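You operate a simulated robot arm through the tools that you are given. There is no shell and no other tool. Be economical: measure what you need, move in short steps, check, and stop when the job is done.

You run a simulated two-armed robot. Do the job below in one go: nothing can be reset, and whatever is moved stays where it is left.

TASK
Fetch the white carton from the top of the pump bench and set it on the bench in front of the bag sealer. Then open the left green door, take the flat steel can on the top of the pump bench and put it away on the floor of the tester cabinet and shut the door again. Then open the right bench door, put the 17 mm steel socket from the top of the pump bench on the floor between filter pot and small tank, then shut the door. Then take the white folded rag and put it on the top of the grey rag bin. Then open the green drawer. The order counts. Set down upright: white carton, flat steel can.

The check looks at the end state, three seconds after you hand in, the way a careful person would. Anything else that was tipped, shoved, dropped, spilled or broken makes it a failure.

THE ROBOT
Two 7-joint arms with two-finger parallel grippers on one trunk, on a base that drives. Base frame: it is fixed to the floor where the robot stands at the start and does not move with it; the origin is under the middle of the robot, x ahead of it, y to its left, z up; the surface under the hand at the start is at about z = 0.86. Lengths are in m, angles in degrees, forces in N, time in s.
The left shoulder is at the start at [-0.082, 0.119, 0.851], the right one opposite. With the tool pointing down near the work surface each hand reaches from about 0.12 to 0.58 m from the robot's upright axis, wherever it stands, measured 20 degrees to its own side. Places, roughly: bench in front of the bag sealer (24x26 cm) [-2.66, -0.4, 0.86]; flat steel can [0.5, -0.25, 1]; floor between filter pot and small tank (13x16 cm) [-0.16, 2.28, 0.16]; floor of the tester cabinet [-2.7, 1.8, 0.1]; green drawer [-2.4, 1.2, 0.7]; left green door [-2.3, 1.7, 0.5]; right bench door [-0.3, 2.1, 0.5]; steel socket [0.5, -0.25, 0.75]; top of the grey rag bin [0.7, 1.4, 0.3]; white carton [0.5, 0, 1]; white folded rag (11x7x3 cm) [0.3, -3, 0.2]. Payload 3.43 kg a hand.
Tool frame (each hand has its own): the origin (TCP) lies between the finger pads and is the grasp point; the fingertips stand 0.03 m ahead of it; z points along the fingers, y is the line along which they close. The gripper opens to 0.094 m. The fingers are 0.028 m wide and 0.01 m thick; the gripper's body (0.05 by 0.096 m) begins 0.055 m behind the TCP.
Orientation is told as [roll, pitch, yaw] about the base's x, y, z axes, in that order, counted from this pose: with the fingers straight down and closing along the base's y, the tool's x points along the base's -x, its y along +y and its z along -z.

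THE INTERFACE
- The arms move only by the tool jog_arm. It takes "left_steps", "right_steps" or both (then of equal length, played together; a hand with none holds still); each is a list of rows, each a list of 7 numbers: the turn, a rotation vector about the base's x, y, z in units of 5 degrees (1.0 is 5 degrees), then the shift along the base's x, y, z in units of 20 mm (1.0 is 20 mm), then the gripper command, from -1 (fully open) to 1 (shut), values between in proportion. In form: [[rx, ry, rz, dx, dy, dz, gripper], ...]. A call has 1 to 12 rows; each row shifts and turns the commanded pose from where the row before left it. A call with a number of a shift or a turn outside -1 to 1 is refused whole. Rows are played at 5 a second. More than 0.05 m and 8.6 degrees between two rows, or a gripper value outside its range, and nothing of the call is played. A pose out of reach is approached as far as the arm can. The call stops where the force on the tool passes 40 N (or 10 N more than at its start, if that is more) or the arm is blocked; 0.2 s more then pass. Each finger travels about 0.153 m/s and halts on what it meets, pressing with about 30 N; the grip force reading is that of the motor and also rises with nothing between the fingers. The clock runs only during rows and for 0.2 s after the last one: add rows that do not move to give the fingers time. The reply holds the time, the measured pose of the TCP, the force on the tool along the base axes, the opening and the grip force, in the units named above and with some noise, with the torque about the TCP (base axes, N m) and any sound that the robot's microphone picked up.
- Cameras (640 x 400 px; columns grow to the right, rows downward): "scene" is now at [0.027, -0.0271, 1.5588]; the picture's right is [-0.34, -0.94, 0.00], its down [-0.72, 0.26, -0.65] and it looks along [0.61, -0.22, -0.76] (base axes); focal length 260 px, centre (320, 200). "left" rides on the left gripper at [0.076, -0.014, -0.103] in its tool frame; the picture's right is [0.18, 0.98, 0.00], its down [-0.75, 0.14, -0.64] and it looks along [-0.63, 0.12, 0.77] (tool axes); focal length 243 px, centre (320, 200). "right" rides on the right gripper at [0.076, 0.014, -0.102] in its tool frame; the picture's right is [-0.18, 0.98, 0.00], its down [-0.75, -0.14, -0.64] and it looks along [-0.63, -0.12, 0.77] (tool axes); focal length 243 px, centre (320, 200). There is no depth. A picture from a camera that has moved, and an enlarged one, comes with that camera's place and axes in the base frame and with its lens.
- capture(camera): a new picture of that camera. No time passes.
- slide_trunk(by): slides the trunk up (or, below 0, down) by that many m; the arms and the scene camera ride with it, the base frame stays. It gives what a move gives, with no picture.
- steer(legs): drives the robot by 1 to 6 legs, each [ahead, left, turn to the left] in m, m and degrees, along the robot's own axes; the way and the turn of a leg run together, so that a leg with both is an arc; at most 1.5 m and 180 degrees a leg. The arms and the cameras ride along, it lands a little off, and it stops where it bumps. It gives what a move gives.
- turn_head(pan, tilt): turns the head with the scene camera to pan (to the left, within 143 degrees either way) and tilt (down, from -29 to 69), counted from straight ahead of the robot. It gives what a move gives.
- enlarge(camera, box): a new picture of the part [left, top, right, bottom] of that camera's present view, enlarged. No time passes.
- hand_in(): hands the job in; it is judged then, once.

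Work in short steps. Places have to be worked out from the pictures, the camera data and where the tool is seen: move nearer, look again, correct. Check each grasp and each placing, and mend what went wrong. You have 196 turns and 192 pictures in all, those below and enlarged ones among them. Open the grippers and draw the arms clear of the work before you hand the job in, unless the task says otherwise; then end with one line.

The tools are called by a JSON object that holds its "name" and its "arguments". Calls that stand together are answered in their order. jog_arm: Moves the arms, as the interface text tells. Its arguments: {"type":"object","properties":{"left_steps":{"type":"array","items":{"type":"array","items":{"type":"number"}}},"right_steps":{"type":"array","items":{"type":"array","items":{"type":"number"}}}},"required":[]} The other tools are called the same way: slide_trunk (by) slides the trunk up or down; steer (legs) drives the base; turn_head (pan, tilt) turns the head that bears the scene camera; capture (camera) takes a picture; enlarge (camera, box) takes an enlarged picture of a part of a camera's view; hand_in () hands the job in.

At the start:

```text
time: 0.0
left_ee_pos: [0.2959, -0.0301, 1.1542]
left_tcp_rot: [-0.1, 0.1, 0.0]
left_wrist_force: [0.6, -0.3, -0.2]
left_wrist_torque: [0.0, -0.02, -0.03]
left_grip_width: 0.0942
left_grasp_force: 0.2
right_ee_pos: [0.2518, -0.2616, 1.128]
right_tcp_rot: [0.0, 0.0, 0.0]
right_wrist_force: [0.4, 0.0, 0.4]
right_wrist_torque: [-0.01, -0.01, -0.02]
right_grip_width: 0.094
right_grasp_force: 0.0
trunk travel left (down, up): [-0.275, 0.06]
robot x, y, heading: [0.0035, 0.0001, 0.1]
head pan, tilt: [-19.9, 49.8]
```

scene: 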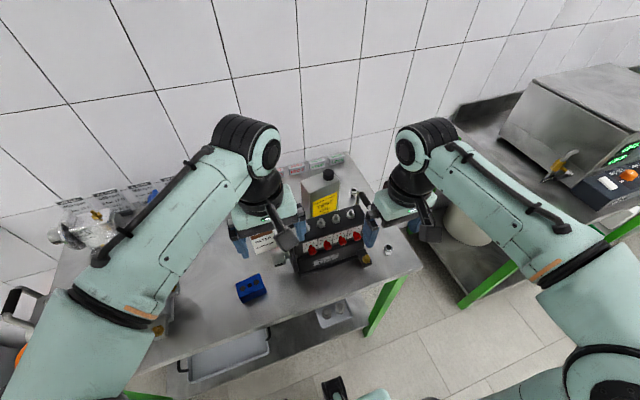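
right: 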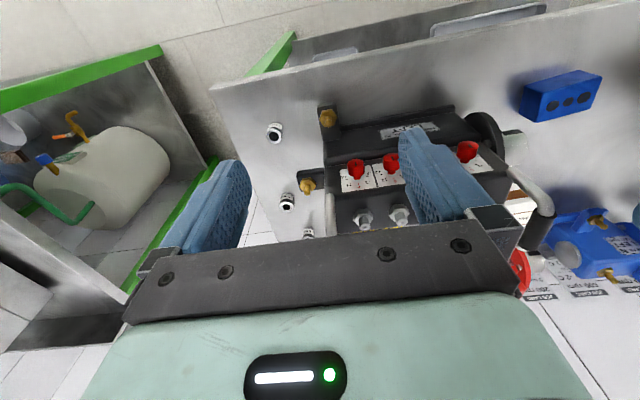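
left: 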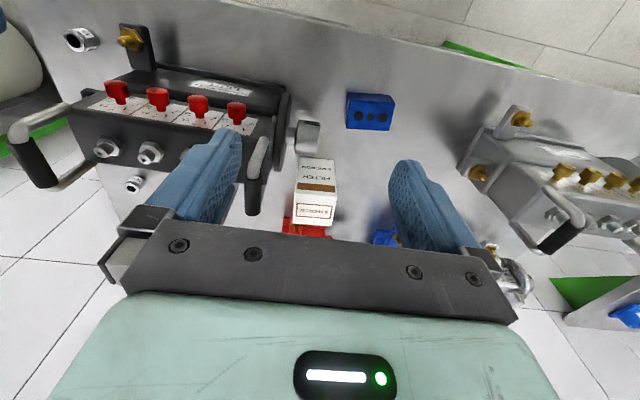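

I start by looking at the carton and the bench top more closely.

{"name": "enlarge", "arguments": {"camera": "scene", "box": [220, 140, 440, 300]}}

{"name": "enlarge", "arguments": {"camera": "left", "box": [200, 60, 440, 260]}}

{"name": "enlarge", "arguments": {"camera": "right", "box": [240, 80, 480, 250]}}

```text
2.50 times, centred on (330, 220) of scene
camera zoom: at [0.027, -0.0271, 1.5588], right [-0.34, -0.94, 0.0], down [-0.72, 0.26, -0.65], along [0.61, -0.22, -0.76], focal length 649 px, centre (295, 150)
```

zoom: 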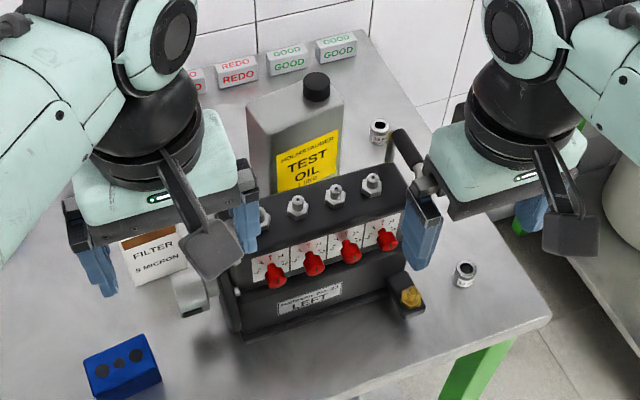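

```text
2.00 times, centred on (320, 160) of left
camera zoom: at [0.2201, -0.0457, 1.2571], right [-0.18, 0.98, 0.0], down [0.75, 0.14, 0.64], along [0.63, 0.12, -0.77], focal length 485 px, centre (320, 280)
```

zoom: 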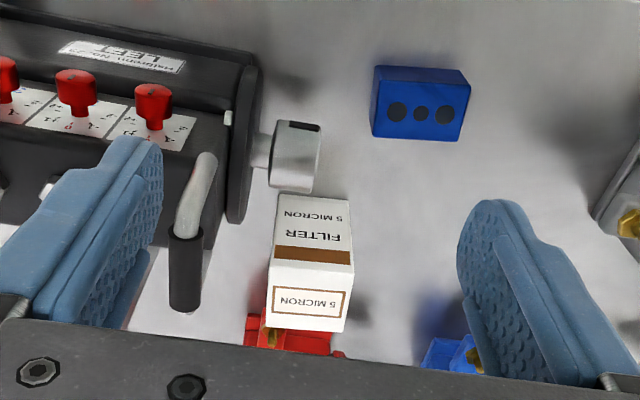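

```text
2.35 times, centred on (360, 165) of right
camera zoom: at [0.1757, -0.2485, 1.2286], right [0.18, 0.98, 0.0], down [0.75, -0.14, 0.64], along [0.63, -0.12, -0.77], focal length 571 px, centre (226, 282)
```

zoom: 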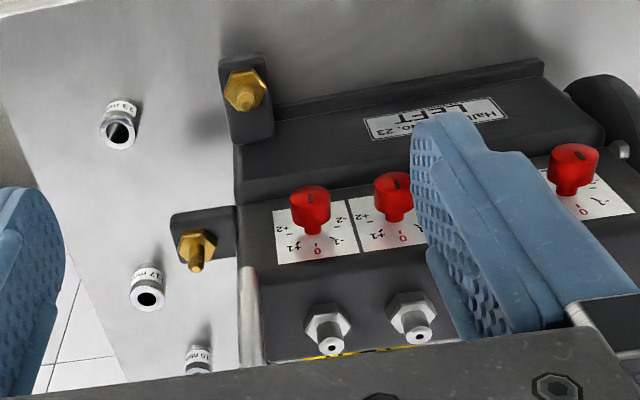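

The sockets are labelled 13, 15 and 17 mm (17 is the middle one), and the steel can is the test oil tin. Now a look round the room.

{"name": "turn_head", "arguments": {"pan": 90, "tilt": 25}}

{"name": "capture", "arguments": {"camera": "scene"}}

{"name": "turn_head", "arguments": {"pan": 143, "tilt": 20}}

{"name": "capture", "arguments": {"camera": "scene"}}

{"name": "turn_head", "arguments": {"pan": -143, "tilt": 20}}

{"name": "capture", "arguments": {"camera": "scene"}}

{"name": "turn_head", "arguments": {"pan": -80, "tilt": 25}}

{"name": "capture", "arguments": {"camera": "scene"}}

{"name": "turn_head", "arguments": {"pan": 45, "tilt": 40}}

{"name": "capture", "arguments": {"camera": "scene"}}

{"name": "turn_head", "arguments": {"pan": 0, "tilt": 50}}

{"name": "capture", "arguments": {"camera": "scene"}}

```text
time: 1.9
left_ee_pos: [0.2958, -0.0301, 1.1554]
left_tcp_rot: [0.0, 0.0, -0.1]
left_wrist_force: [-0.2, 0.0, 0.3]
left_wrist_torque: [-0.01, 0.0, 0.01]
left_grip_width: 0.094
left_grasp_force: 0.0
right_ee_pos: [0.251, -0.2612, 1.1276]
right_tcp_rot: [0.0, 0.0, 0.0]
right_wrist_force: [0.5, 0.2, 0.4]
right_wrist_torque: [0.01, -0.04, -0.03]
right_grip_width: 0.0942
right_grasp_force: 0.2
trunk travel left (down, up): [-0.275, 0.06]
robot x, y, heading: [0.0028, 0.0007, 0.0]
head pan, tilt: [90.0, 25.0]
```

```text
185 pictures are left
camera scene: at [-0.0454, 0.0913, 1.5961], right [1.0, 0.0, 0.0], down [0.0, -0.42, -0.91], along [0.0, 0.91, -0.42], focal length 260 px, centre (320, 200)
```

scene: 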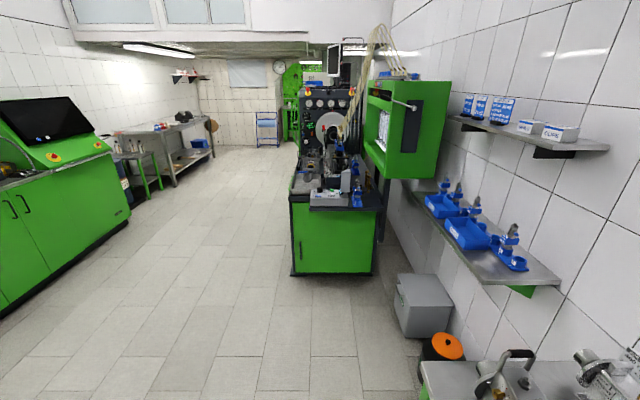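

```text
time: 3.1
left_ee_pos: [0.2953, -0.0301, 1.1547]
left_tcp_rot: [0.0, 0.0, -0.1]
left_wrist_force: [0.5, 0.2, -0.4]
left_wrist_torque: [0.0, 0.02, 0.0]
left_grip_width: 0.0943
left_grasp_force: 0.1
right_ee_pos: [0.2524, -0.2625, 1.1263]
right_tcp_rot: [-0.1, 0.0, -0.1]
right_wrist_force: [-0.3, 0.9, -0.3]
right_wrist_torque: [0.01, 0.0, 0.04]
right_grip_width: 0.0941
right_grasp_force: 0.1
trunk travel left (down, up): [-0.275, 0.06]
robot x, y, heading: [-0.002, -0.0003, -0.1]
head pan, tilt: [143.0, 20.0]
```

```text
184 pictures are left
camera scene: at [-0.1198, 0.0553, 1.6042], right [0.6, 0.8, 0.0], down [0.27, -0.21, -0.94], along [-0.75, 0.57, -0.34], focal length 260 px, centre (320, 200)
```

scene: 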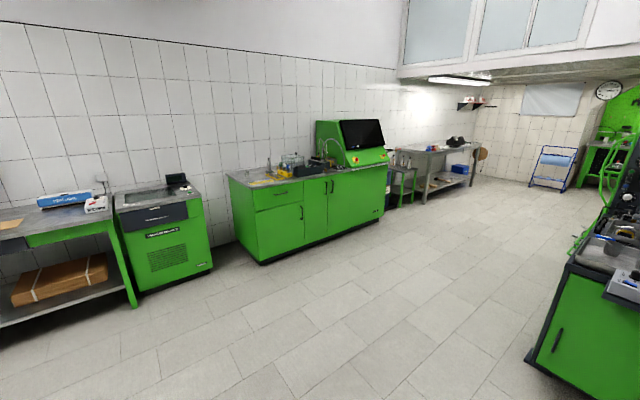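

```text
time: 7.0
left_ee_pos: [0.2961, -0.0299, 1.1545]
left_tcp_rot: [0.0, 0.0, 0.0]
left_wrist_force: [0.1, 0.1, -0.1]
left_wrist_torque: [-0.02, 0.0, -0.02]
left_grip_width: 0.0939
left_grasp_force: 0.2
right_ee_pos: [0.2511, -0.2633, 1.1281]
right_tcp_rot: [0.0, 0.0, -0.1]
right_wrist_force: [0.6, -0.1, -0.4]
right_wrist_torque: [-0.02, -0.01, 0.03]
right_grip_width: 0.0939
right_grasp_force: 0.1
trunk travel left (down, up): [-0.275, 0.06]
robot x, y, heading: [-0.0018, 0.0016, 0.1]
head pan, tilt: [-143.0, 20.0]
```

```text
183 pictures are left
camera scene: at [-0.1199, -0.0569, 1.6042], right [-0.6, 0.8, 0.0], down [0.27, 0.21, -0.94], along [-0.75, -0.57, -0.34], focal length 260 px, centre (320, 200)
```

scene: 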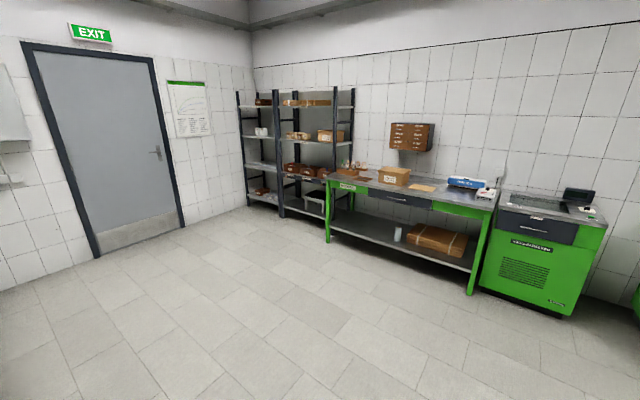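

```text
time: 8.4
left_ee_pos: [0.2965, -0.0291, 1.1541]
left_tcp_rot: [0.1, -0.1, 0.0]
left_wrist_force: [0.3, 0.2, -0.4]
left_wrist_torque: [-0.02, 0.01, 0.06]
left_grip_width: 0.0941
left_grasp_force: 0.2
right_ee_pos: [0.2515, -0.2628, 1.1255]
right_tcp_rot: [0.0, 0.0, 0.0]
right_wrist_force: [-0.2, -0.4, -0.3]
right_wrist_torque: [0.0, 0.02, 0.01]
right_grip_width: 0.094
right_grasp_force: 0.0
trunk travel left (down, up): [-0.275, 0.06]
robot x, y, heading: [-0.0011, -0.001, 0.1]
head pan, tilt: [-80.0, 25.0]
```

```text
182 pictures are left
camera scene: at [-0.0296, -0.0915, 1.5961], right [-0.98, -0.17, 0.0], down [-0.07, 0.42, -0.91], along [0.16, -0.89, -0.42], focal length 260 px, centre (320, 200)
```

scene: 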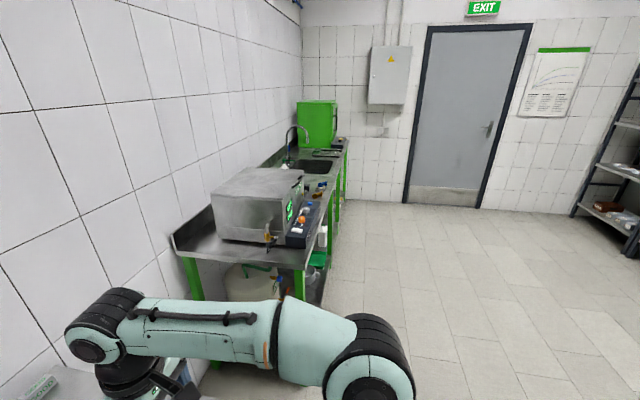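

```text
time: 10.4
left_ee_pos: [0.2956, -0.0292, 1.1537]
left_tcp_rot: [0.0, 0.0, -0.1]
left_wrist_force: [0.1, -0.3, -0.2]
left_wrist_torque: [-0.01, 0.02, -0.01]
left_grip_width: 0.0938
left_grasp_force: 0.0
right_ee_pos: [0.2515, -0.2629, 1.1267]
right_tcp_rot: [0.0, -0.1, 0.0]
right_wrist_force: [0.0, -0.5, -1.0]
right_wrist_torque: [-0.02, 0.05, -0.01]
right_grip_width: 0.094
right_grasp_force: 0.2
trunk travel left (down, up): [-0.275, 0.06]
robot x, y, heading: [0.0005, 0.0036, -0.2]
head pan, tilt: [45.0, 40.0]
```

```text
181 pictures are left
camera scene: at [0.0147, 0.0593, 1.5728], right [0.71, -0.71, 0.0], down [-0.45, -0.45, -0.77], along [0.54, 0.54, -0.64], focal length 260 px, centre (320, 200)
```

scene: 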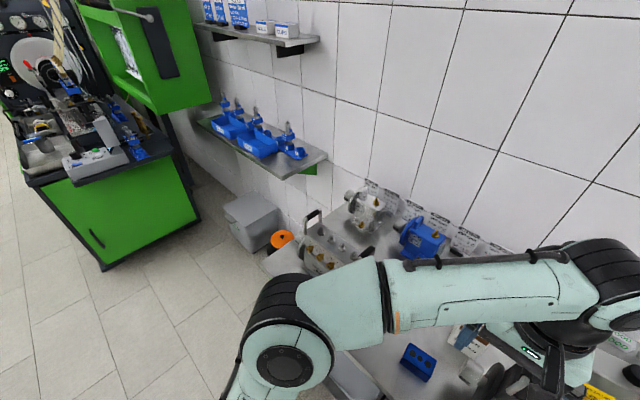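

```text
time: 11.5
left_ee_pos: [0.296, -0.0299, 1.1543]
left_tcp_rot: [-0.1, 0.1, -0.1]
left_wrist_force: [-0.6, 0.0, -0.3]
left_wrist_torque: [-0.02, -0.01, -0.01]
left_grip_width: 0.0942
left_grasp_force: 0.0
right_ee_pos: [0.2517, -0.263, 1.1267]
right_tcp_rot: [0.0, 0.0, 0.1]
right_wrist_force: [-0.2, 1.3, 0.0]
right_wrist_torque: [0.01, 0.05, 0.0]
right_grip_width: 0.0939
right_grasp_force: 0.1
trunk travel left (down, up): [-0.275, 0.06]
robot x, y, heading: [0.007, -0.0018, -0.1]
head pan, tilt: [0.0, 50.0]
```

```text
180 pictures are left
camera scene: at [0.0315, -0.0007, 1.5586], right [0.0, -1.0, 0.0], down [-0.77, 0.0, -0.64], along [0.64, 0.0, -0.77], focal length 260 px, centre (320, 200)
```

scene: 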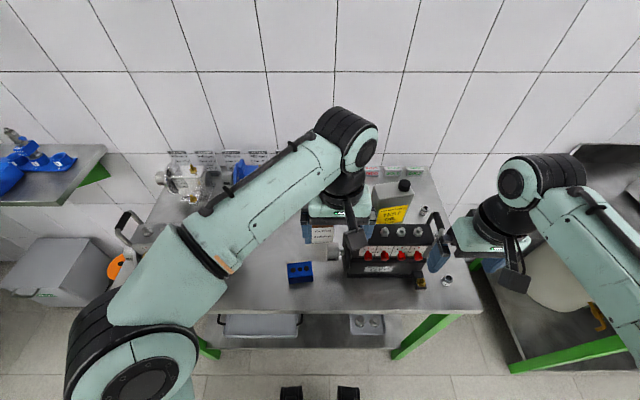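

The bench's surroundings are clear now. I estimate the carton at about (0.48, 0.00), its top near z 0.96, and move the left hand over it for a check.

{"name": "jog_arm", "arguments": {"left_steps": [[0, 0, 0, 0.92, 0.13, -0.2, -1], [0, 0, 0, 0.92, 0.13, -0.2, -1], [0, 0, 0, 0.92, 0.13, -0.2, -1], [0, 0, 0, 0.92, 0.13, -0.2, -1], [0, 0, 0, 0.92, 0.13, -0.2, -1], [0, 0, 0, 0.92, 0.13, -0.2, -1], [0, 0, 0, 0.92, 0.13, -0.2, -1], [0, 0, 0, 0.92, 0.13, -0.2, -1], [0, 0, 0, 0.92, 0.13, -0.2, -1], [0, 0, 0, 0.92, 0.13, -0.2, -1]]}}

{"name": "capture", "arguments": {"camera": "left"}}

{"name": "capture", "arguments": {"camera": "scene"}}

```text
time: 13.7
left_ee_pos: [0.449, 0.0007, 1.1074]
left_tcp_rot: [0.0, 0.0, 0.0]
left_wrist_force: [-0.3, -0.9, -0.1]
left_wrist_torque: [0.02, -0.04, -0.02]
left_grip_width: 0.0944
left_grasp_force: 0.0
left hand out of reach, approached as far as the arm can: row 8, 9, 10
right_ee_pos: [0.2506, -0.2625, 1.127]
right_tcp_rot: [0.1, 0.1, 0.0]
right_wrist_force: [0.6, -0.4, -0.2]
right_wrist_torque: [0.0, 0.0, -0.01]
right_grip_width: 0.0942
right_grasp_force: 0.1
trunk travel left (down, up): [-0.275, 0.06]
robot x, y, heading: [-0.0018, 0.0005, 0.1]
head pan, tilt: [0.0, 50.0]
```

```text
179 pictures are left
camera left: at [0.3722, -0.0138, 1.21], right [-0.18, 0.98, 0.0], down [0.75, 0.14, 0.64], along [0.63, 0.12, -0.77], focal length 243 px, centre (320, 200)
```

left: 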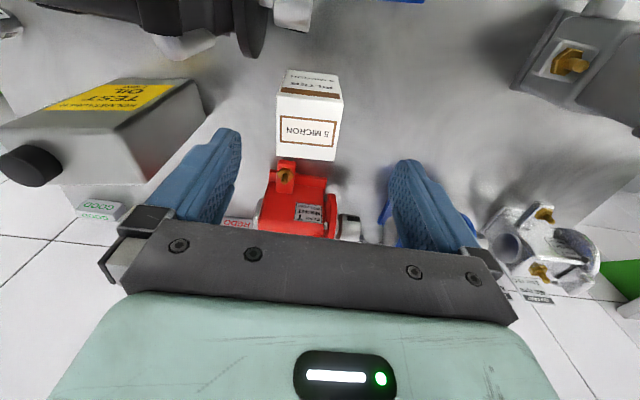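

```text
178 pictures are left
camera scene: at [0.0316, -0.0006, 1.5586], right [0.0, -1.0, 0.0], down [-0.77, 0.0, -0.64], along [0.64, 0.0, -0.77], focal length 260 px, centre (320, 200)
```

scene: 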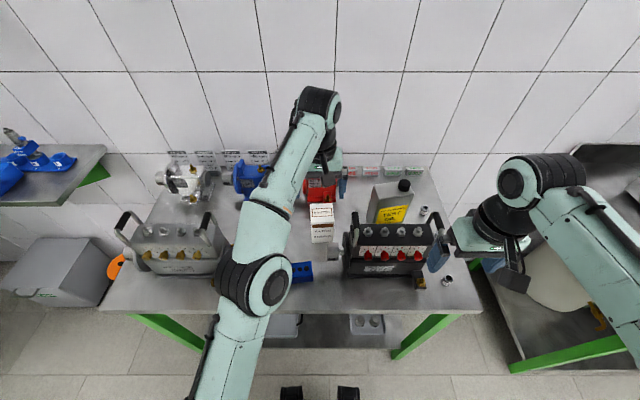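

The carton's centre is confirmed at about (0.48, −0.003), top 0.964. The arm was near its reach up here; I go lower first and then forward.

{"name": "jog_arm", "arguments": {"left_steps": [[0, 0, 0, 0, -0.1, -1, -1], [0, 0, 0, 0, -0.1, -1, -1], [0, 0, 0, 0, 0, -1, -1], [0, 0, 0, 0, 0, -1, -1], [0, 0, 0, 0, 0, -0.5, -1], [0, 0, 0, 0, 0, 0, -1]]}}

{"name": "capture", "arguments": {"camera": "left"}}

```text
time: 15.1
left_ee_pos: [0.4473, -0.0027, 1.0168]
left_tcp_rot: [-0.1, 0.1, 0.0]
left_wrist_force: [-0.8, 0.8, 0.1]
left_wrist_torque: [0.01, 0.02, -0.03]
left_grip_width: 0.0939
left_grasp_force: 0.0
right_ee_pos: [0.2511, -0.2628, 1.1268]
right_tcp_rot: [0.0, 0.0, 0.0]
right_wrist_force: [0.1, -0.1, 0.2]
right_wrist_torque: [0.0, 0.01, -0.01]
right_grip_width: 0.0938
right_grasp_force: 0.0
trunk travel left (down, up): [-0.275, 0.06]
robot x, y, heading: [0.0028, -0.0025, 0.0]
head pan, tilt: [0.0, 50.0]
```

```text
177 pictures are left
camera left: at [0.3713, -0.0181, 1.1193], right [-0.18, 0.98, 0.0], down [0.75, 0.14, 0.64], along [0.63, 0.12, -0.77], focal length 243 px, centre (320, 200)
```

left: 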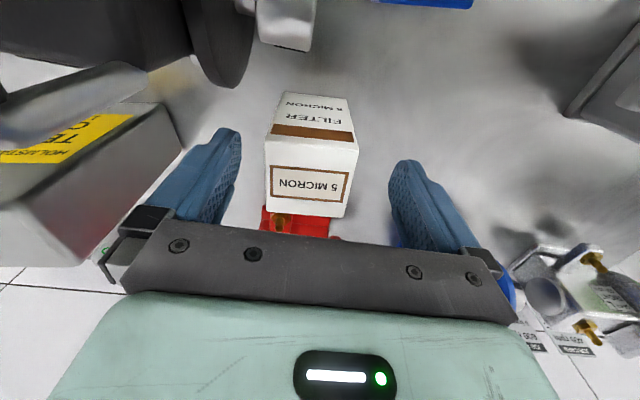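

Fingers straddle the carton. Forward 33 mm, then down to z 0.925.

{"name": "jog_arm", "arguments": {"left_steps": [[0, 0, 0, 0.8, 0, -0.2, -1], [0, 0, 0, 0.8, 0, -0.5, -1], [0, 0, 0, 0, 0, -1, -1], [0, 0, 0, 0, 0, -1, -1], [0, 0, 0, 0, 0, -1, -1], [0, 0, 0, 0, 0, -0.8, -1], [0, 0, 0, 0, 0, 0, -1]]}}

{"name": "capture", "arguments": {"camera": "left"}}

```text
time: 16.7
left_ee_pos: [0.4791, -0.0016, 0.9275]
left_tcp_rot: [0.0, 0.0, 0.1]
left_wrist_force: [-0.3, 0.9, -0.7]
left_wrist_torque: [0.01, -0.04, -0.01]
left_grip_width: 0.094
left_grasp_force: 0.1
right_ee_pos: [0.251, -0.2625, 1.1267]
right_tcp_rot: [0.0, -0.1, 0.0]
right_wrist_force: [-0.6, -0.6, -0.5]
right_wrist_torque: [0.02, -0.03, 0.03]
right_grip_width: 0.0941
right_grasp_force: 0.1
trunk travel left (down, up): [-0.275, 0.06]
robot x, y, heading: [-0.0006, -0.001, -0.1]
head pan, tilt: [0.0, 50.0]
```

```text
176 pictures are left
camera left: at [0.403, -0.018, 1.0301], right [-0.18, 0.98, 0.0], down [0.75, 0.14, 0.64], along [0.63, 0.12, -0.77], focal length 243 px, centre (320, 200)
```

left: 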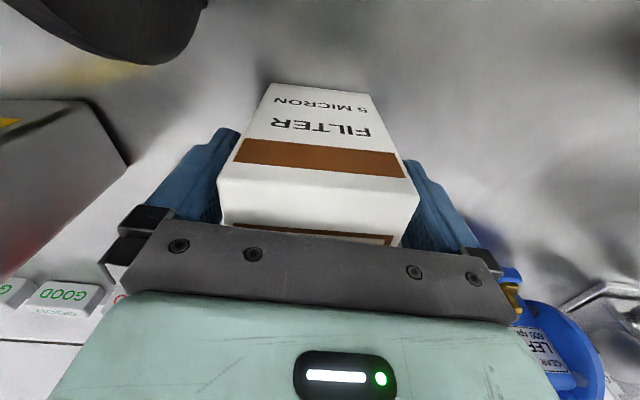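

The carton sits between the fingers; I close.

{"name": "jog_arm", "arguments": {"left_steps": [[0, 0, 0, 0, 0, 0, 0.2], [0, 0, 0, 0, 0, 0, 1], [0, 0, 0, 0, 0, 0, 1], [0, 0, 0, 0, 0, 0, 1]]}}

```text
time: 17.7
left_ee_pos: [0.4802, -0.0016, 0.9275]
left_tcp_rot: [0.0, 0.1, 0.0]
left_wrist_force: [-0.8, 0.0, 0.0]
left_wrist_torque: [0.02, 0.0, -0.01]
left_grip_width: 0.0712
left_grasp_force: 30.2
right_ee_pos: [0.2518, -0.2627, 1.1255]
right_tcp_rot: [-0.1, 0.0, 0.0]
right_wrist_force: [-0.9, -0.3, -0.1]
right_wrist_torque: [-0.02, 0.02, -0.01]
right_grip_width: 0.094
right_grasp_force: 0.0
trunk travel left (down, up): [-0.275, 0.06]
robot x, y, heading: [-0.0009, 0.0012, 0.4]
head pan, tilt: [0.0, 50.0]
```

Gripped (71 mm). Lift and draw back.

{"name": "jog_arm", "arguments": {"left_steps": [[0, 0, 0, 0, 0, 0.7, 1], [0, 0, 0, 0, 0, 1, 1], [0, 0, 0, 0, 0, 1, 1], [0, 0, 0, 0, 0, 1, 1], [0, 0, 0, -0.5, 0, 1, 1], [0, 0, 0, -1, 0, 1, 1], [0, 0, 0, -1, 0.5, 1, 1], [0, 0, 0, -1, 0.5, 1, 1], [0, 0, 0, -1, 0.5, 0, 1], [0, 0, 0, -1, 0.5, 0, 1], [0, 0, 0, -1, 0.5, 0, 1], [0, 0, 0, -1, 0.5, 0, 1]]}}

{"name": "capture", "arguments": {"camera": "left"}}

{"name": "capture", "arguments": {"camera": "scene"}}

```text
time: 20.3
left_ee_pos: [0.3284, 0.059, 1.0821]
left_tcp_rot: [0.0, -0.1, 0.0]
left_wrist_force: [-0.4, 0.9, -2.4]
left_wrist_torque: [0.0, 0.01, -0.03]
left_grip_width: 0.0701
left_grasp_force: 29.7
right_ee_pos: [0.2508, -0.2629, 1.1255]
right_tcp_rot: [0.0, 0.0, 0.0]
right_wrist_force: [-0.9, -0.6, -0.7]
right_wrist_torque: [-0.03, -0.04, 0.04]
right_grip_width: 0.0938
right_grasp_force: 0.0
trunk travel left (down, up): [-0.275, 0.06]
robot x, y, heading: [-0.0002, -0.0013, -0.1]
head pan, tilt: [0.0, 50.0]
```

```text
175 pictures are left
camera left: at [0.2529, 0.0428, 1.1852], right [-0.18, 0.98, 0.0], down [0.75, 0.14, 0.64], along [0.63, 0.12, -0.77], focal length 243 px, centre (320, 200)
```

left: 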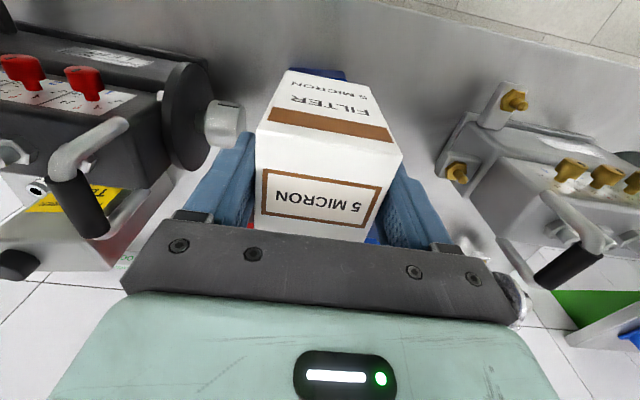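

```text
174 pictures are left
camera scene: at [0.031, -0.0003, 1.5586], right [0.0, -1.0, 0.0], down [-0.77, 0.0, -0.64], along [0.64, 0.0, -0.77], focal length 260 px, centre (320, 200)
```

scene: 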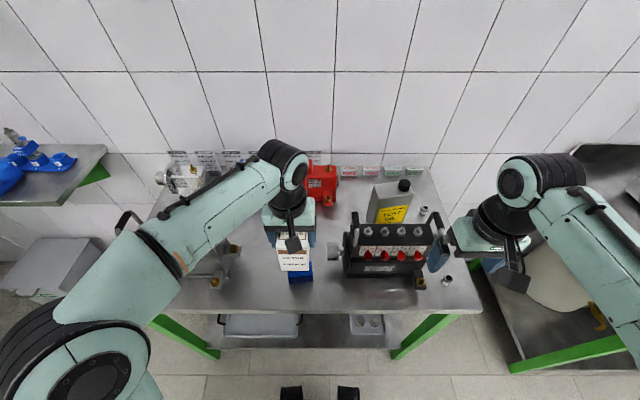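

Carton held. I back off the bench, turn round and drive towards the bag sealer bench.

{"name": "steer", "arguments": {"legs": [[-0.4, 0, 0], [0, 0, 180], [1.0, 0.3, 0]]}}

{"name": "turn_head", "arguments": {"pan": 0, "tilt": 35}}

{"name": "capture", "arguments": {"camera": "scene"}}

```text
time: 35.1
left_ee_pos: [-1.7098, -0.3681, 1.0836]
left_tcp_rot: [0.0, -0.1, -179.8]
left_wrist_force: [0.1, 0.2, -1.8]
left_wrist_torque: [0.03, -0.02, 0.02]
left_grip_width: 0.0701
left_grasp_force: 30.1
right_ee_pos: [-1.6354, -0.0488, 1.1269]
right_tcp_rot: [0.0, 0.0, -179.7]
right_wrist_force: [-0.2, 0.3, -0.2]
right_wrist_torque: [0.02, 0.01, -0.01]
right_grip_width: 0.0939
right_grasp_force: 0.1
trunk travel left (down, up): [-0.275, 0.06]
robot x, y, heading: [-1.3828, -0.3107, -179.7]
head pan, tilt: [0.0, 50.0]
```

```text
time: 35.9
left_ee_pos: [-1.7104, -0.3676, 1.0832]
left_tcp_rot: [0.1, 0.0, -179.7]
left_wrist_force: [0.6, -0.3, -2.2]
left_wrist_torque: [0.0, -0.02, -0.01]
left_grip_width: 0.0703
left_grasp_force: 30.3
right_ee_pos: [-1.6334, -0.0468, 1.1269]
right_tcp_rot: [0.0, 0.1, -179.8]
right_wrist_force: [-0.8, 0.3, -1.0]
right_wrist_torque: [-0.02, 0.0, 0.02]
right_grip_width: 0.0943
right_grasp_force: 0.1
trunk travel left (down, up): [-0.275, 0.06]
robot x, y, heading: [-1.3783, -0.3074, -179.7]
head pan, tilt: [0.0, 35.0]
```

```text
173 pictures are left
camera scene: at [-1.4266, -0.3095, 1.5803], right [-0.01, 1.0, 0.0], down [0.57, 0.0, -0.82], along [-0.82, 0.0, -0.57], focal length 260 px, centre (320, 200)
```

scene: 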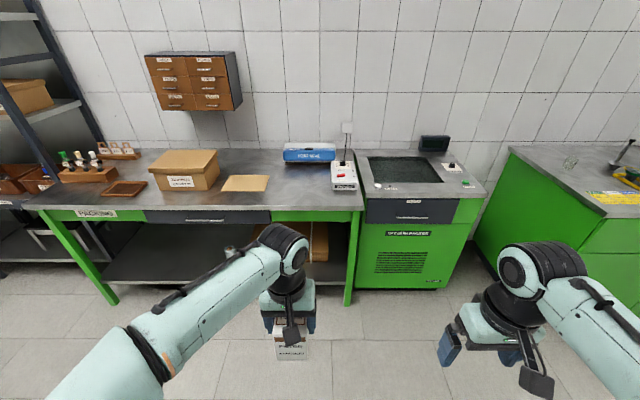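

The free area in front of the sealer is x −2.45…−2.85, y −0.52…−0.28, with bench edge at x ≈ −2.40. I drive 0.74 m closer.

{"name": "steer", "arguments": {"legs": [[0.74, 0, 0]]}}

{"name": "turn_head", "arguments": {"pan": 0, "tilt": 50}}

{"name": "capture", "arguments": {"camera": "scene"}}

{"name": "capture", "arguments": {"camera": "left"}}

```text
time: 39.9
left_ee_pos: [-2.4598, -0.3846, 1.0829]
left_tcp_rot: [0.0, 0.0, -178.8]
left_wrist_force: [-0.2, 0.7, -2.9]
left_wrist_torque: [-0.04, 0.01, 0.02]
left_grip_width: 0.0701
left_grasp_force: 30.1
right_ee_pos: [-2.3884, -0.0618, 1.1267]
right_tcp_rot: [0.0, 0.1, -178.7]
right_wrist_force: [-0.5, 0.3, 0.6]
right_wrist_torque: [-0.02, 0.02, 0.02]
right_grip_width: 0.0939
right_grasp_force: 0.0
trunk travel left (down, up): [-0.275, 0.06]
robot x, y, heading: [-2.1316, -0.3202, -178.7]
head pan, tilt: [0.0, 35.0]
```

```text
time: 40.7
left_ee_pos: [-2.4594, -0.3844, 1.0836]
left_tcp_rot: [0.1, 0.0, -178.7]
left_wrist_force: [-0.3, -0.5, -2.3]
left_wrist_torque: [-0.03, -0.01, 0.01]
left_grip_width: 0.0699
left_grasp_force: 29.8
right_ee_pos: [-2.3889, -0.0627, 1.1266]
right_tcp_rot: [0.1, 0.0, -178.7]
right_wrist_force: [-0.7, 0.8, 0.6]
right_wrist_torque: [0.0, 0.03, -0.01]
right_grip_width: 0.0941
right_grasp_force: 0.0
trunk travel left (down, up): [-0.275, 0.06]
robot x, y, heading: [-2.1344, -0.3158, -178.6]
head pan, tilt: [0.0, 50.0]
```

```text
172 pictures are left
camera scene: at [-2.1661, -0.3204, 1.5586], right [-0.02, 1.0, 0.0], down [0.77, 0.02, -0.64], along [-0.64, -0.01, -0.77], focal length 260 px, centre (320, 200)
```

scene: 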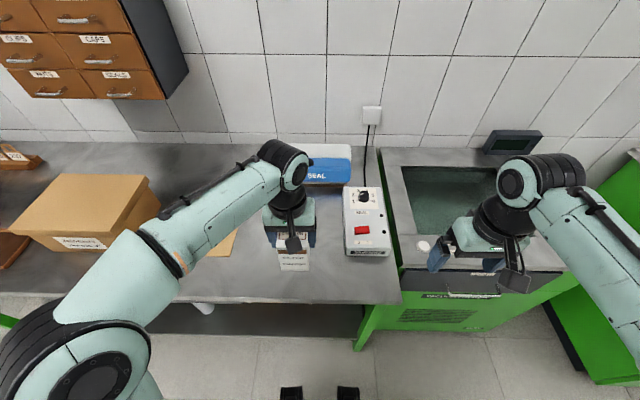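

```text
171 pictures are left
camera left: at [-2.3833, -0.3694, 1.1851], right [0.21, -0.98, 0.0], down [-0.75, -0.16, 0.64], along [-0.63, -0.13, -0.77], focal length 243 px, centre (320, 200)
```

left: 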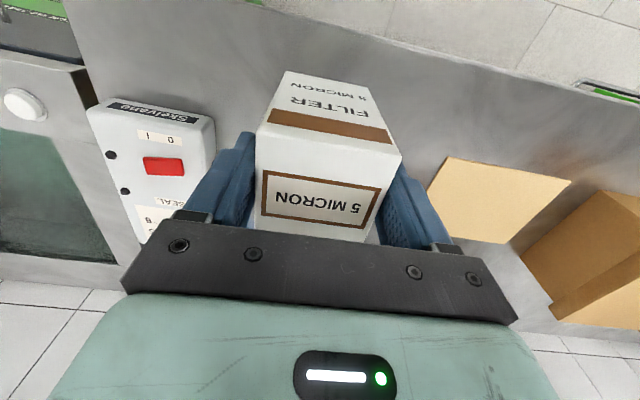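

I lower to z ≈ 0.99 while going forward to the target (−2.64, −0.405).

{"name": "jog_arm", "arguments": {"left_steps": [[0, 0, 0, -0.5, -0.1, -1, 1], [0, 0, 0, -0.5, -0.1, -1, 1], [0, 0, 0, -0.8, -0.1, -1, 1], [0, 0, 0, -0.9, -0.1, -0.7, 1], [0, 0, 0, -0.9, -0.1, -0.5, 1], [0, 0, 0, -0.9, -0.1, -0.3, 1], [0, 0, 0, -0.9, -0.1, 0, 1], [0, 0, 0, -0.9, -0.1, 0, 1], [0, 0, 0, -0.9, -0.1, 0, 1], [0, 0, 0, -0.9, -0.1, 0, 1], [0, 0, 0, -0.9, 0, 0, 1], [0, 0, 0, 0, 0, 0, 1]]}}

{"name": "capture", "arguments": {"camera": "left"}}

{"name": "capture", "arguments": {"camera": "scene"}}

```text
time: 43.3
left_ee_pos: [-2.6388, -0.4052, 0.9909]
left_tcp_rot: [0.0, -0.1, -178.7]
left_wrist_force: [0.2, 0.4, -1.3]
left_wrist_torque: [-0.01, -0.01, -0.02]
left_grip_width: 0.07
left_grasp_force: 29.8
right_ee_pos: [-2.3879, -0.0623, 1.1261]
right_tcp_rot: [0.0, 0.0, -178.7]
right_wrist_force: [-0.3, 0.2, 0.8]
right_wrist_torque: [-0.02, -0.02, -0.03]
right_grip_width: 0.0938
right_grasp_force: 0.1
trunk travel left (down, up): [-0.275, 0.06]
robot x, y, heading: [-2.1322, -0.3178, -178.6]
head pan, tilt: [0.0, 50.0]
```

```text
170 pictures are left
camera left: at [-2.5631, -0.3911, 1.0945], right [0.21, -0.98, 0.0], down [-0.75, -0.16, 0.64], along [-0.63, -0.13, -0.77], focal length 243 px, centre (320, 200)
```

left: 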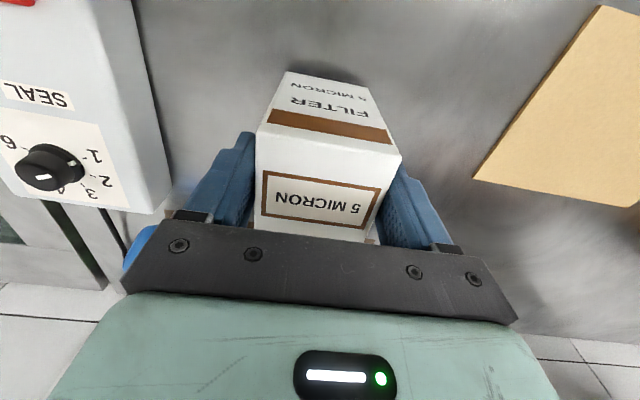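

```text
169 pictures are left
camera scene: at [-2.1658, -0.3205, 1.5586], right [-0.02, 1.0, 0.0], down [0.77, 0.02, -0.64], along [-0.64, -0.01, -0.77], focal length 260 px, centre (320, 200)
```

scene: 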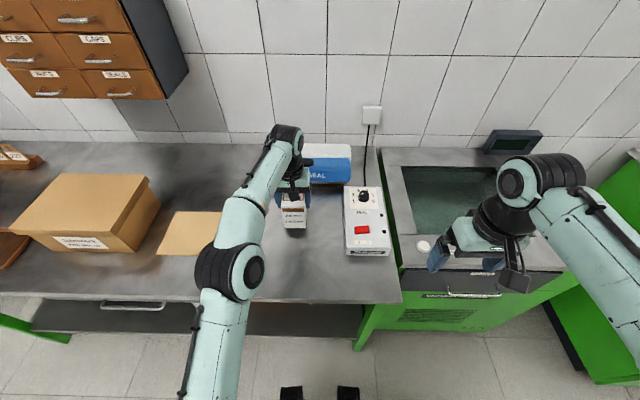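

Clear all round. Lower gently to the bench.

{"name": "jog_arm", "arguments": {"left_steps": [[0, 0, 0, 0, 0, -1, 1], [0, 0, 0, 0, 0, -1, 1], [0, 0, 0, 0, 0, -0.6, 1], [0, 0, 0, 0, 0, -0.3, 1], [0, 0, 0, 0, 0, -0.15, 1], [0, 0, 0, 0, 0, 0, 1]]}}

```text
time: 44.7
left_ee_pos: [-2.6383, -0.4054, 0.936]
left_tcp_rot: [0.0, -0.4, -178.7]
left_wrist_force: [-0.7, -1.4, 30.9]
left_wrist_torque: [-0.23, 0.19, -0.01]
left_grip_width: 0.07
left_grasp_force: 30.2
right_ee_pos: [-2.3865, -0.0619, 1.1275]
right_tcp_rot: [0.0, -0.1, -178.7]
right_wrist_force: [-0.2, -1.1, -0.8]
right_wrist_torque: [-0.02, 0.01, -0.01]
right_grip_width: 0.0939
right_grasp_force: 0.1
trunk travel left (down, up): [-0.275, 0.06]
robot x, y, heading: [-2.1334, -0.3161, -178.8]
head pan, tilt: [0.0, 50.0]
```

Firm contact at z 0.936; ease the press, open, check.

{"name": "jog_arm", "arguments": {"left_steps": [[0, 0, 0, 0, 0, 0.25, 1], [0, 0, 0, 0, 0, 0, 0.3], [0, 0, 0, 0, 0, 0, -1], [0, 0, 0, 0, 0, 0, -1]]}}

{"name": "capture", "arguments": {"camera": "left"}}

```text
time: 45.7
left_ee_pos: [-2.6372, -0.4041, 0.9355]
left_tcp_rot: [0.0, 0.1, -178.7]
left_wrist_force: [0.5, 0.6, -0.6]
left_wrist_torque: [-0.04, -0.04, 0.06]
left_grip_width: 0.0939
left_grasp_force: 0.2
right_ee_pos: [-2.3877, -0.0625, 1.1263]
right_tcp_rot: [0.0, 0.0, -178.7]
right_wrist_force: [-0.6, 1.1, -0.4]
right_wrist_torque: [-0.01, 0.01, -0.01]
right_grip_width: 0.094
right_grasp_force: 0.0
trunk travel left (down, up): [-0.275, 0.06]
robot x, y, heading: [-2.1328, -0.3206, -178.7]
head pan, tilt: [0.0, 50.0]
```

```text
168 pictures are left
camera left: at [-2.5624, -0.3897, 1.0386], right [0.21, -0.98, 0.0], down [-0.75, -0.16, 0.64], along [-0.63, -0.13, -0.77], focal length 243 px, centre (320, 200)
```

left: 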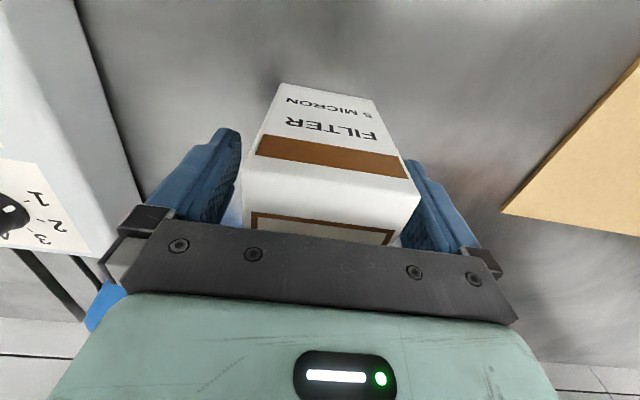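

Carton is standing free between the fingers. I rise straight up and draw back.

{"name": "jog_arm", "arguments": {"left_steps": [[0, 0, 0, 0, 0, 0.6, -1], [0, 0, 0, 0, 0, 1, -1], [0, 0, 0, 0, 0, 1, -1], [0, 0, 0, 0, 0, 1, -1], [0, 0, 0, 0, 0, 1, -1], [0, 0, 0, 0.5, 0, 1, -1], [0, 0, 0, 1, 0, 1, -1], [0, 0, 0, 1, 0, 1, -1], [0, 0, 0, 1, 0, 0, -1], [0, 0, 0, 1, 0, 0, -1], [0, 0, 0, 1, 0, 0, -1], [0, 0, 0, 1, 0, 0, -1]]}}

{"name": "capture", "arguments": {"camera": "scene"}}

```text
time: 48.3
left_ee_pos: [-2.5089, -0.4036, 1.0892]
left_tcp_rot: [0.0, 0.0, -178.7]
left_wrist_force: [0.4, 0.2, -0.1]
left_wrist_torque: [0.03, 0.02, -0.05]
left_grip_width: 0.0939
left_grasp_force: 0.0
right_ee_pos: [-2.3877, -0.0621, 1.1265]
right_tcp_rot: [0.0, 0.0, -178.8]
right_wrist_force: [0.0, 1.2, -0.3]
right_wrist_torque: [0.01, -0.03, 0.01]
right_grip_width: 0.0939
right_grasp_force: 0.1
trunk travel left (down, up): [-0.275, 0.06]
robot x, y, heading: [-2.1319, -0.3188, -178.7]
head pan, tilt: [0.0, 50.0]
```

```text
167 pictures are left
camera scene: at [-2.1654, -0.3206, 1.5586], right [-0.02, 1.0, 0.0], down [0.77, 0.02, -0.64], along [-0.64, -0.01, -0.77], focal length 260 px, centre (320, 200)
```

scene: 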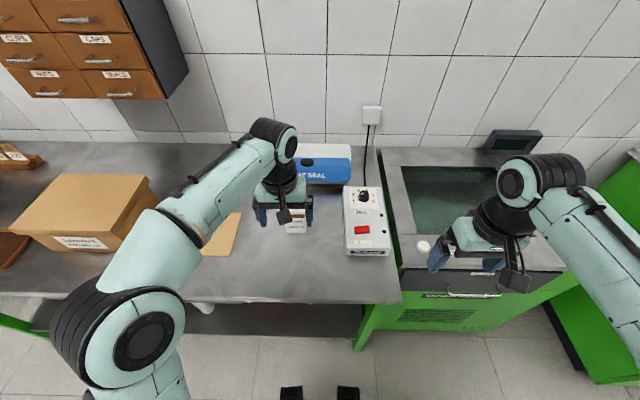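

Carton done. Back off and slide over to the green cabinet to study its left door.

{"name": "steer", "arguments": {"legs": [[-0.6, 0, -1.3], [0, -1.5, 0], [0, -0.4, 0]]}}

{"name": "turn_head", "arguments": {"pan": 0, "tilt": 40}}

{"name": "capture", "arguments": {"camera": "scene"}}

```text
time: 68.2
left_ee_pos: [-1.8615, 1.5185, 1.0893]
left_tcp_rot: [0.0, -0.1, 177.7]
left_wrist_force: [-0.4, -1.0, 0.6]
left_wrist_torque: [0.04, -0.01, -0.01]
left_grip_width: 0.094
left_grasp_force: 0.0
right_ee_pos: [-1.7203, 1.8505, 1.1258]
right_tcp_rot: [0.0, 0.0, 177.6]
right_wrist_force: [-0.2, -0.2, -0.1]
right_wrist_torque: [0.04, -0.02, -0.01]
right_grip_width: 0.0939
right_grasp_force: 0.0
trunk travel left (down, up): [-0.275, 0.06]
robot x, y, heading: [-1.4797, 1.5803, 177.6]
head pan, tilt: [0.0, 50.0]
```

```text
time: 68.9
left_ee_pos: [-1.862, 1.5169, 1.0881]
left_tcp_rot: [0.0, -0.1, 177.6]
left_wrist_force: [0.4, -1.6, 0.0]
left_wrist_torque: [-0.01, 0.02, -0.01]
left_grip_width: 0.094
left_grasp_force: 0.1
right_ee_pos: [-1.7203, 1.851, 1.1263]
right_tcp_rot: [0.0, -0.1, 177.6]
right_wrist_force: [-0.1, -0.8, 0.2]
right_wrist_torque: [-0.02, 0.02, 0.0]
right_grip_width: 0.0941
right_grasp_force: 0.0
trunk travel left (down, up): [-0.275, 0.06]
robot x, y, heading: [-1.4767, 1.5788, 177.8]
head pan, tilt: [0.0, 40.0]
```

```text
166 pictures are left
camera scene: at [-1.5223, 1.5799, 1.5727], right [0.04, 1.0, 0.0], down [0.64, -0.03, -0.77], along [-0.77, 0.03, -0.64], focal length 260 px, centre (320, 200)
```

scene: 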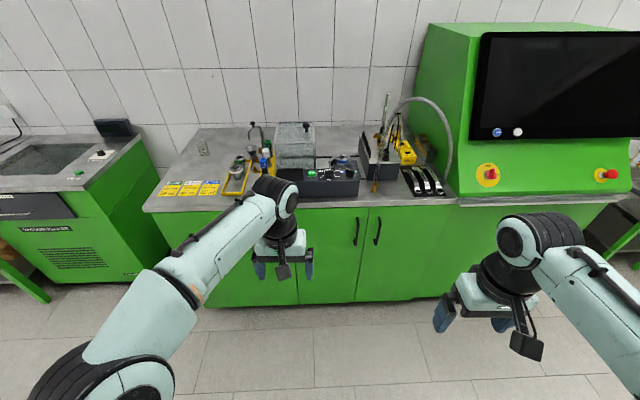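

The left green door (y ≈ 1.51–1.81) has its vertical handle at about y 1.78, z 0.72, hinge on the left. I pitch the left hand towards horizontal for the handle.

{"name": "jog_arm", "arguments": {"left_steps": [[0, 1, 0, -0.4, 0, -0.9, -1], [0, 1, 0, -0.4, 0, -0.9, -1], [0, 1, 0, -0.4, 0, -0.9, -1], [0, 1, 0, -0.4, 0, -0.9, -1], [0, 1, 0, -0.4, 0, -0.9, -1], [0, 1, 0, -0.4, 0, -0.9, -1], [0, 1, 0, -0.4, 0, -0.9, -1], [0, 1, 0, -0.4, 0, -0.9, -1], [0, 1, 0, -0.4, 0, -0.9, -1], [0, 1, 0, -0.4, 0, -0.9, -1], [0, 1, 0, -0.4, 0, -0.9, -1], [0, 1, 0, -0.4, 0, -0.9, -1]]}}

{"name": "jog_arm", "arguments": {"left_steps": [[0, 1, 0, 0, 0, -0.9, -1], [0, 1, 0, 0, 0, -0.9, -1], [0, 1, 0, 0, 0, -0.9, -1], [0, 1, 0, 0, 0, -0.9, -1], [0, 1, 0, 0, 0, -0.9, -1], [0, 1, 0, 0, 0, -0.9, -1]]}}

{"name": "steer", "arguments": {"legs": [[0, -0.3, 2.3]]}}

{"name": "capture", "arguments": {"camera": "scene"}}

{"name": "capture", "arguments": {"camera": "left"}}

```text
time: 71.5
left_ee_pos: [-1.959, 1.5193, 0.8714]
left_tcp_rot: [4.1, -60.0, 175.3]
left_wrist_force: [-0.7, -0.2, -0.2]
left_wrist_torque: [-0.03, -0.01, -0.02]
left_grip_width: 0.0942
left_grasp_force: 0.0
right_ee_pos: [-1.7208, 1.852, 1.126]
right_tcp_rot: [0.1, 0.0, 177.6]
right_wrist_force: [0.7, 0.4, 0.0]
right_wrist_torque: [0.0, 0.01, 0.0]
right_grip_width: 0.094
right_grasp_force: 0.2
trunk travel left (down, up): [-0.275, 0.06]
robot x, y, heading: [-1.4762, 1.5748, 177.6]
head pan, tilt: [0.0, 40.0]
```

```text
time: 72.9
left_ee_pos: [-1.9575, 1.5207, 0.766]
left_tcp_rot: [92.3, -87.5, 87.8]
left_wrist_force: [0.6, 0.2, 0.0]
left_wrist_torque: [0.02, -0.03, 0.04]
left_grip_width: 0.0938
left_grasp_force: 0.0
right_ee_pos: [-1.7207, 1.8509, 1.1262]
right_tcp_rot: [0.0, 0.0, 177.6]
right_wrist_force: [0.4, 0.2, -1.1]
right_wrist_torque: [-0.02, -0.01, 0.02]
right_grip_width: 0.0942
right_grasp_force: 0.0
trunk travel left (down, up): [-0.275, 0.06]
robot x, y, heading: [-1.4796, 1.578, 177.6]
head pan, tilt: [0.0, 40.0]
```

```text
time: 76.1
left_ee_pos: [-1.9481, 1.8, 0.7665]
left_tcp_rot: [89.6, -87.5, 92.9]
left_wrist_force: [0.3, -0.3, 0.2]
left_wrist_torque: [0.0, -0.05, 0.03]
left_grip_width: 0.094
left_grasp_force: 0.2
right_ee_pos: [-1.7239, 2.1402, 1.127]
right_tcp_rot: [0.0, 0.0, 179.8]
right_wrist_force: [-0.1, 0.2, 0.4]
right_wrist_torque: [0.03, 0.0, 0.0]
right_grip_width: 0.0939
right_grasp_force: 0.2
trunk travel left (down, up): [-0.275, 0.06]
robot x, y, heading: [-1.4709, 1.8804, 180.0]
head pan, tilt: [0.0, 40.0]
```

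```text
165 pictures are left
camera scene: at [-1.5156, 1.8779, 1.5728], right [0.0, 1.0, 0.0], down [0.64, 0.0, -0.77], along [-0.77, 0.0, -0.64], focal length 260 px, centre (320, 200)
```

scene: 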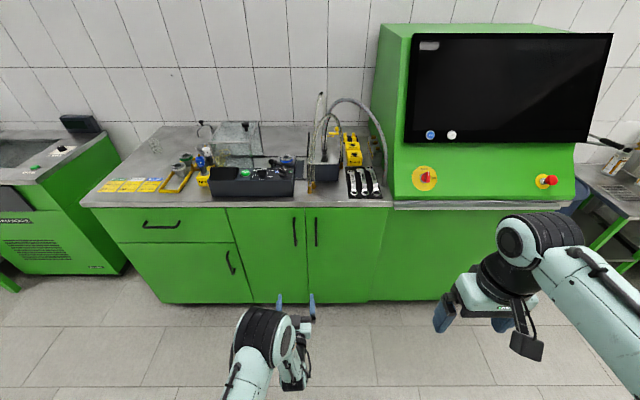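

```text
164 pictures are left
camera left: at [-1.846, 1.8145, 0.6905], right [0.04, -0.99, -0.14], down [0.65, -0.08, 0.76], along [-0.76, -0.12, 0.64], focal length 243 px, centre (320, 200)
```

left: 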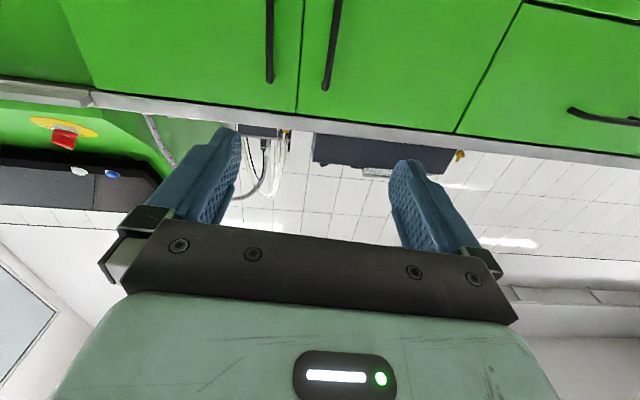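

Handle of the left door: about (−2.30, 1.767), z 0.64–0.83. I drive ahead 0.29 m with a small shift left and look again.

{"name": "steer", "arguments": {"legs": [[0.28, 0.033, 0]]}}

{"name": "capture", "arguments": {"camera": "left"}}

{"name": "capture", "arguments": {"camera": "scene"}}

```text
time: 78.1
left_ee_pos: [-2.2288, 1.7654, 0.7667]
left_tcp_rot: [88.9, -87.6, 93.9]
left_wrist_force: [-0.4, -0.1, -1.0]
left_wrist_torque: [0.01, -0.02, -0.01]
left_grip_width: 0.0941
left_grasp_force: 0.1
right_ee_pos: [-2.0074, 2.1077, 1.1271]
right_tcp_rot: [0.0, 0.0, -179.7]
right_wrist_force: [0.4, 0.3, 0.1]
right_wrist_torque: [-0.01, 0.02, 0.03]
right_grip_width: 0.0942
right_grasp_force: 0.0
trunk travel left (down, up): [-0.275, 0.06]
robot x, y, heading: [-1.7542, 1.8453, -180.0]
head pan, tilt: [0.0, 40.0]
```

```text
163 pictures are left
camera left: at [-2.1265, 1.7794, 0.6903], right [0.05, -0.99, -0.14], down [0.65, -0.08, 0.76], along [-0.76, -0.13, 0.63], focal length 243 px, centre (320, 200)
```

left: 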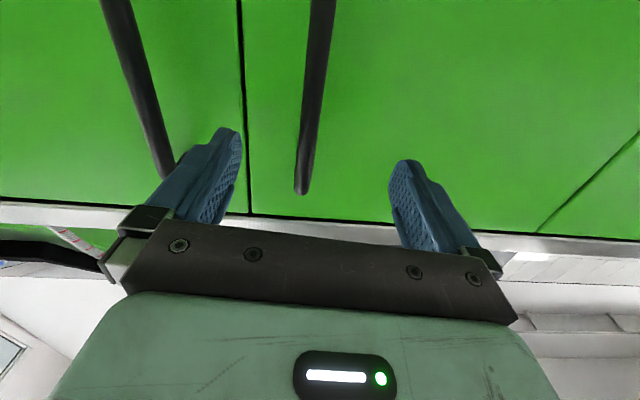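

```text
162 pictures are left
camera scene: at [-1.7969, 1.8446, 1.5727], right [0.0, 1.0, 0.0], down [0.64, 0.0, -0.77], along [-0.77, 0.0, -0.64], focal length 260 px, centre (320, 200)
```

scene: 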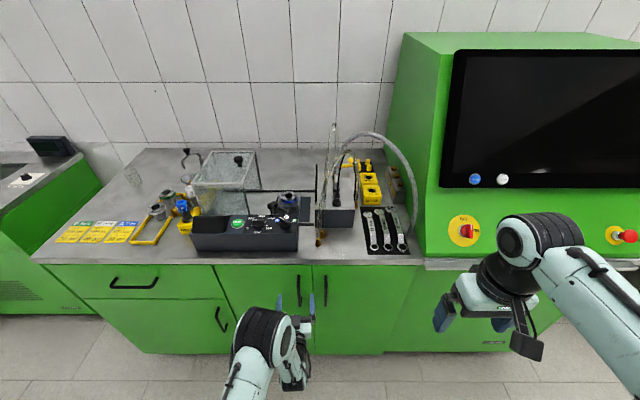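

Lined up with the handle. Forward 53 mm and close.

{"name": "jog_arm", "arguments": {"left_steps": [[0, 0, 0, -1, 0, -0.5, -1], [0, 0, 0, -1, 0, -0.5, -1], [0, 0, 0, -0.6, 0, 0, -1], [0, 0, 0, 0, 0, 0, 0], [0, 0, 0, 0, 0, 0, 1], [0, 0, 0, 0, 0, 0, 1], [0, 0, 0, 0, 0, 0, 1]]}}

{"name": "capture", "arguments": {"camera": "left"}}

```text
time: 78.9
left_ee_pos: [-2.2752, 1.7676, 0.7454]
left_tcp_rot: [84.5, -87.5, 98.1]
left_wrist_force: [13.9, -1.1, 5.3]
left_wrist_torque: [0.11, 0.27, -0.48]
left_grip_width: 0.0464
left_grasp_force: 0.0
right_ee_pos: [-2.0058, 2.1069, 1.1267]
right_tcp_rot: [-0.1, 0.0, -179.8]
right_wrist_force: [-1.2, -0.3, 0.2]
right_wrist_torque: [0.03, -0.04, 0.02]
right_grip_width: 0.0943
right_grasp_force: 0.0
trunk travel left (down, up): [-0.275, 0.06]
robot x, y, heading: [-1.7514, 1.8511, -179.8]
head pan, tilt: [0.0, 40.0]
stopped in row 4 (left hand): the force on the tool passed its limit at 46 N (the readings are from after the stop); the commanded pose is now the measured one
```

```text
161 pictures are left
camera left: at [-2.1722, 1.7815, 0.6682], right [0.04, -0.99, -0.14], down [0.64, -0.08, 0.76], along [-0.76, -0.12, 0.63], focal length 243 px, centre (320, 200)
```

left: 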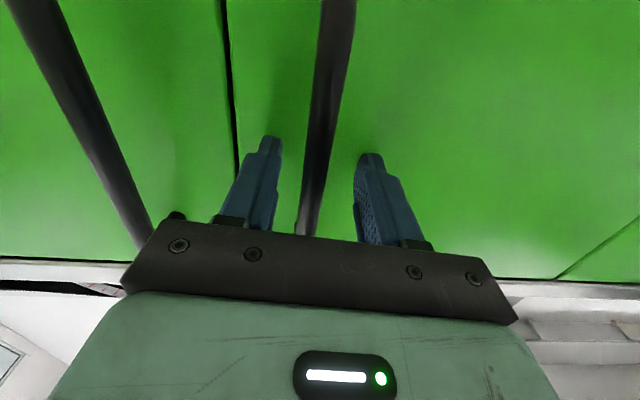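

The tips touched the door face (x ≈ −2.305). Back off 6 mm and close on the handle.

{"name": "jog_arm", "arguments": {"left_steps": [[0, 0, 0, 0.3, 0, 0, 0], [0, 0, 0, 0, 0, 0, 1], [0, 0, 0, 0, 0, 0, 1], [0, 0, 0, 0, 0, 0, 1]]}}

{"name": "capture", "arguments": {"camera": "left"}}

```text
time: 79.9
left_ee_pos: [-2.2688, 1.7731, 0.7449]
left_tcp_rot: [83.2, -87.6, 99.1]
left_wrist_force: [1.4, 18.2, -3.4]
left_wrist_torque: [1.15, -0.01, -0.04]
left_grip_width: 0.0167
left_grasp_force: 45.1
right_ee_pos: [-2.0064, 2.1082, 1.126]
right_tcp_rot: [0.1, 0.0, -179.8]
right_wrist_force: [-0.9, -0.2, 0.3]
right_wrist_torque: [0.0, 0.03, -0.03]
right_grip_width: 0.0939
right_grasp_force: 0.0
trunk travel left (down, up): [-0.275, 0.06]
robot x, y, heading: [-1.7518, 1.8452, -179.9]
head pan, tilt: [0.0, 40.0]
```

```text
160 pictures are left
camera left: at [-2.1663, 1.7855, 0.6689], right [0.04, -0.99, -0.14], down [0.64, -0.08, 0.76], along [-0.77, -0.12, 0.63], focal length 243 px, centre (320, 200)
```

left: 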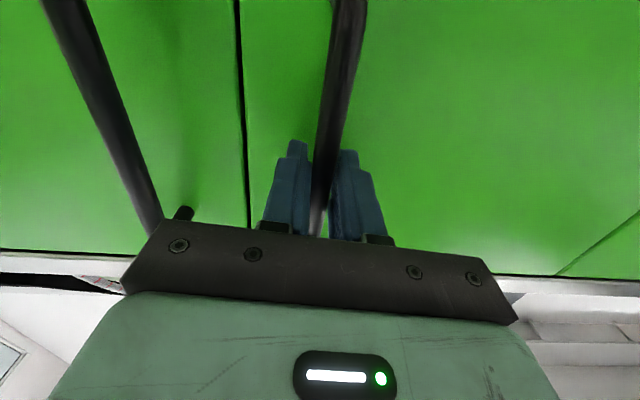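

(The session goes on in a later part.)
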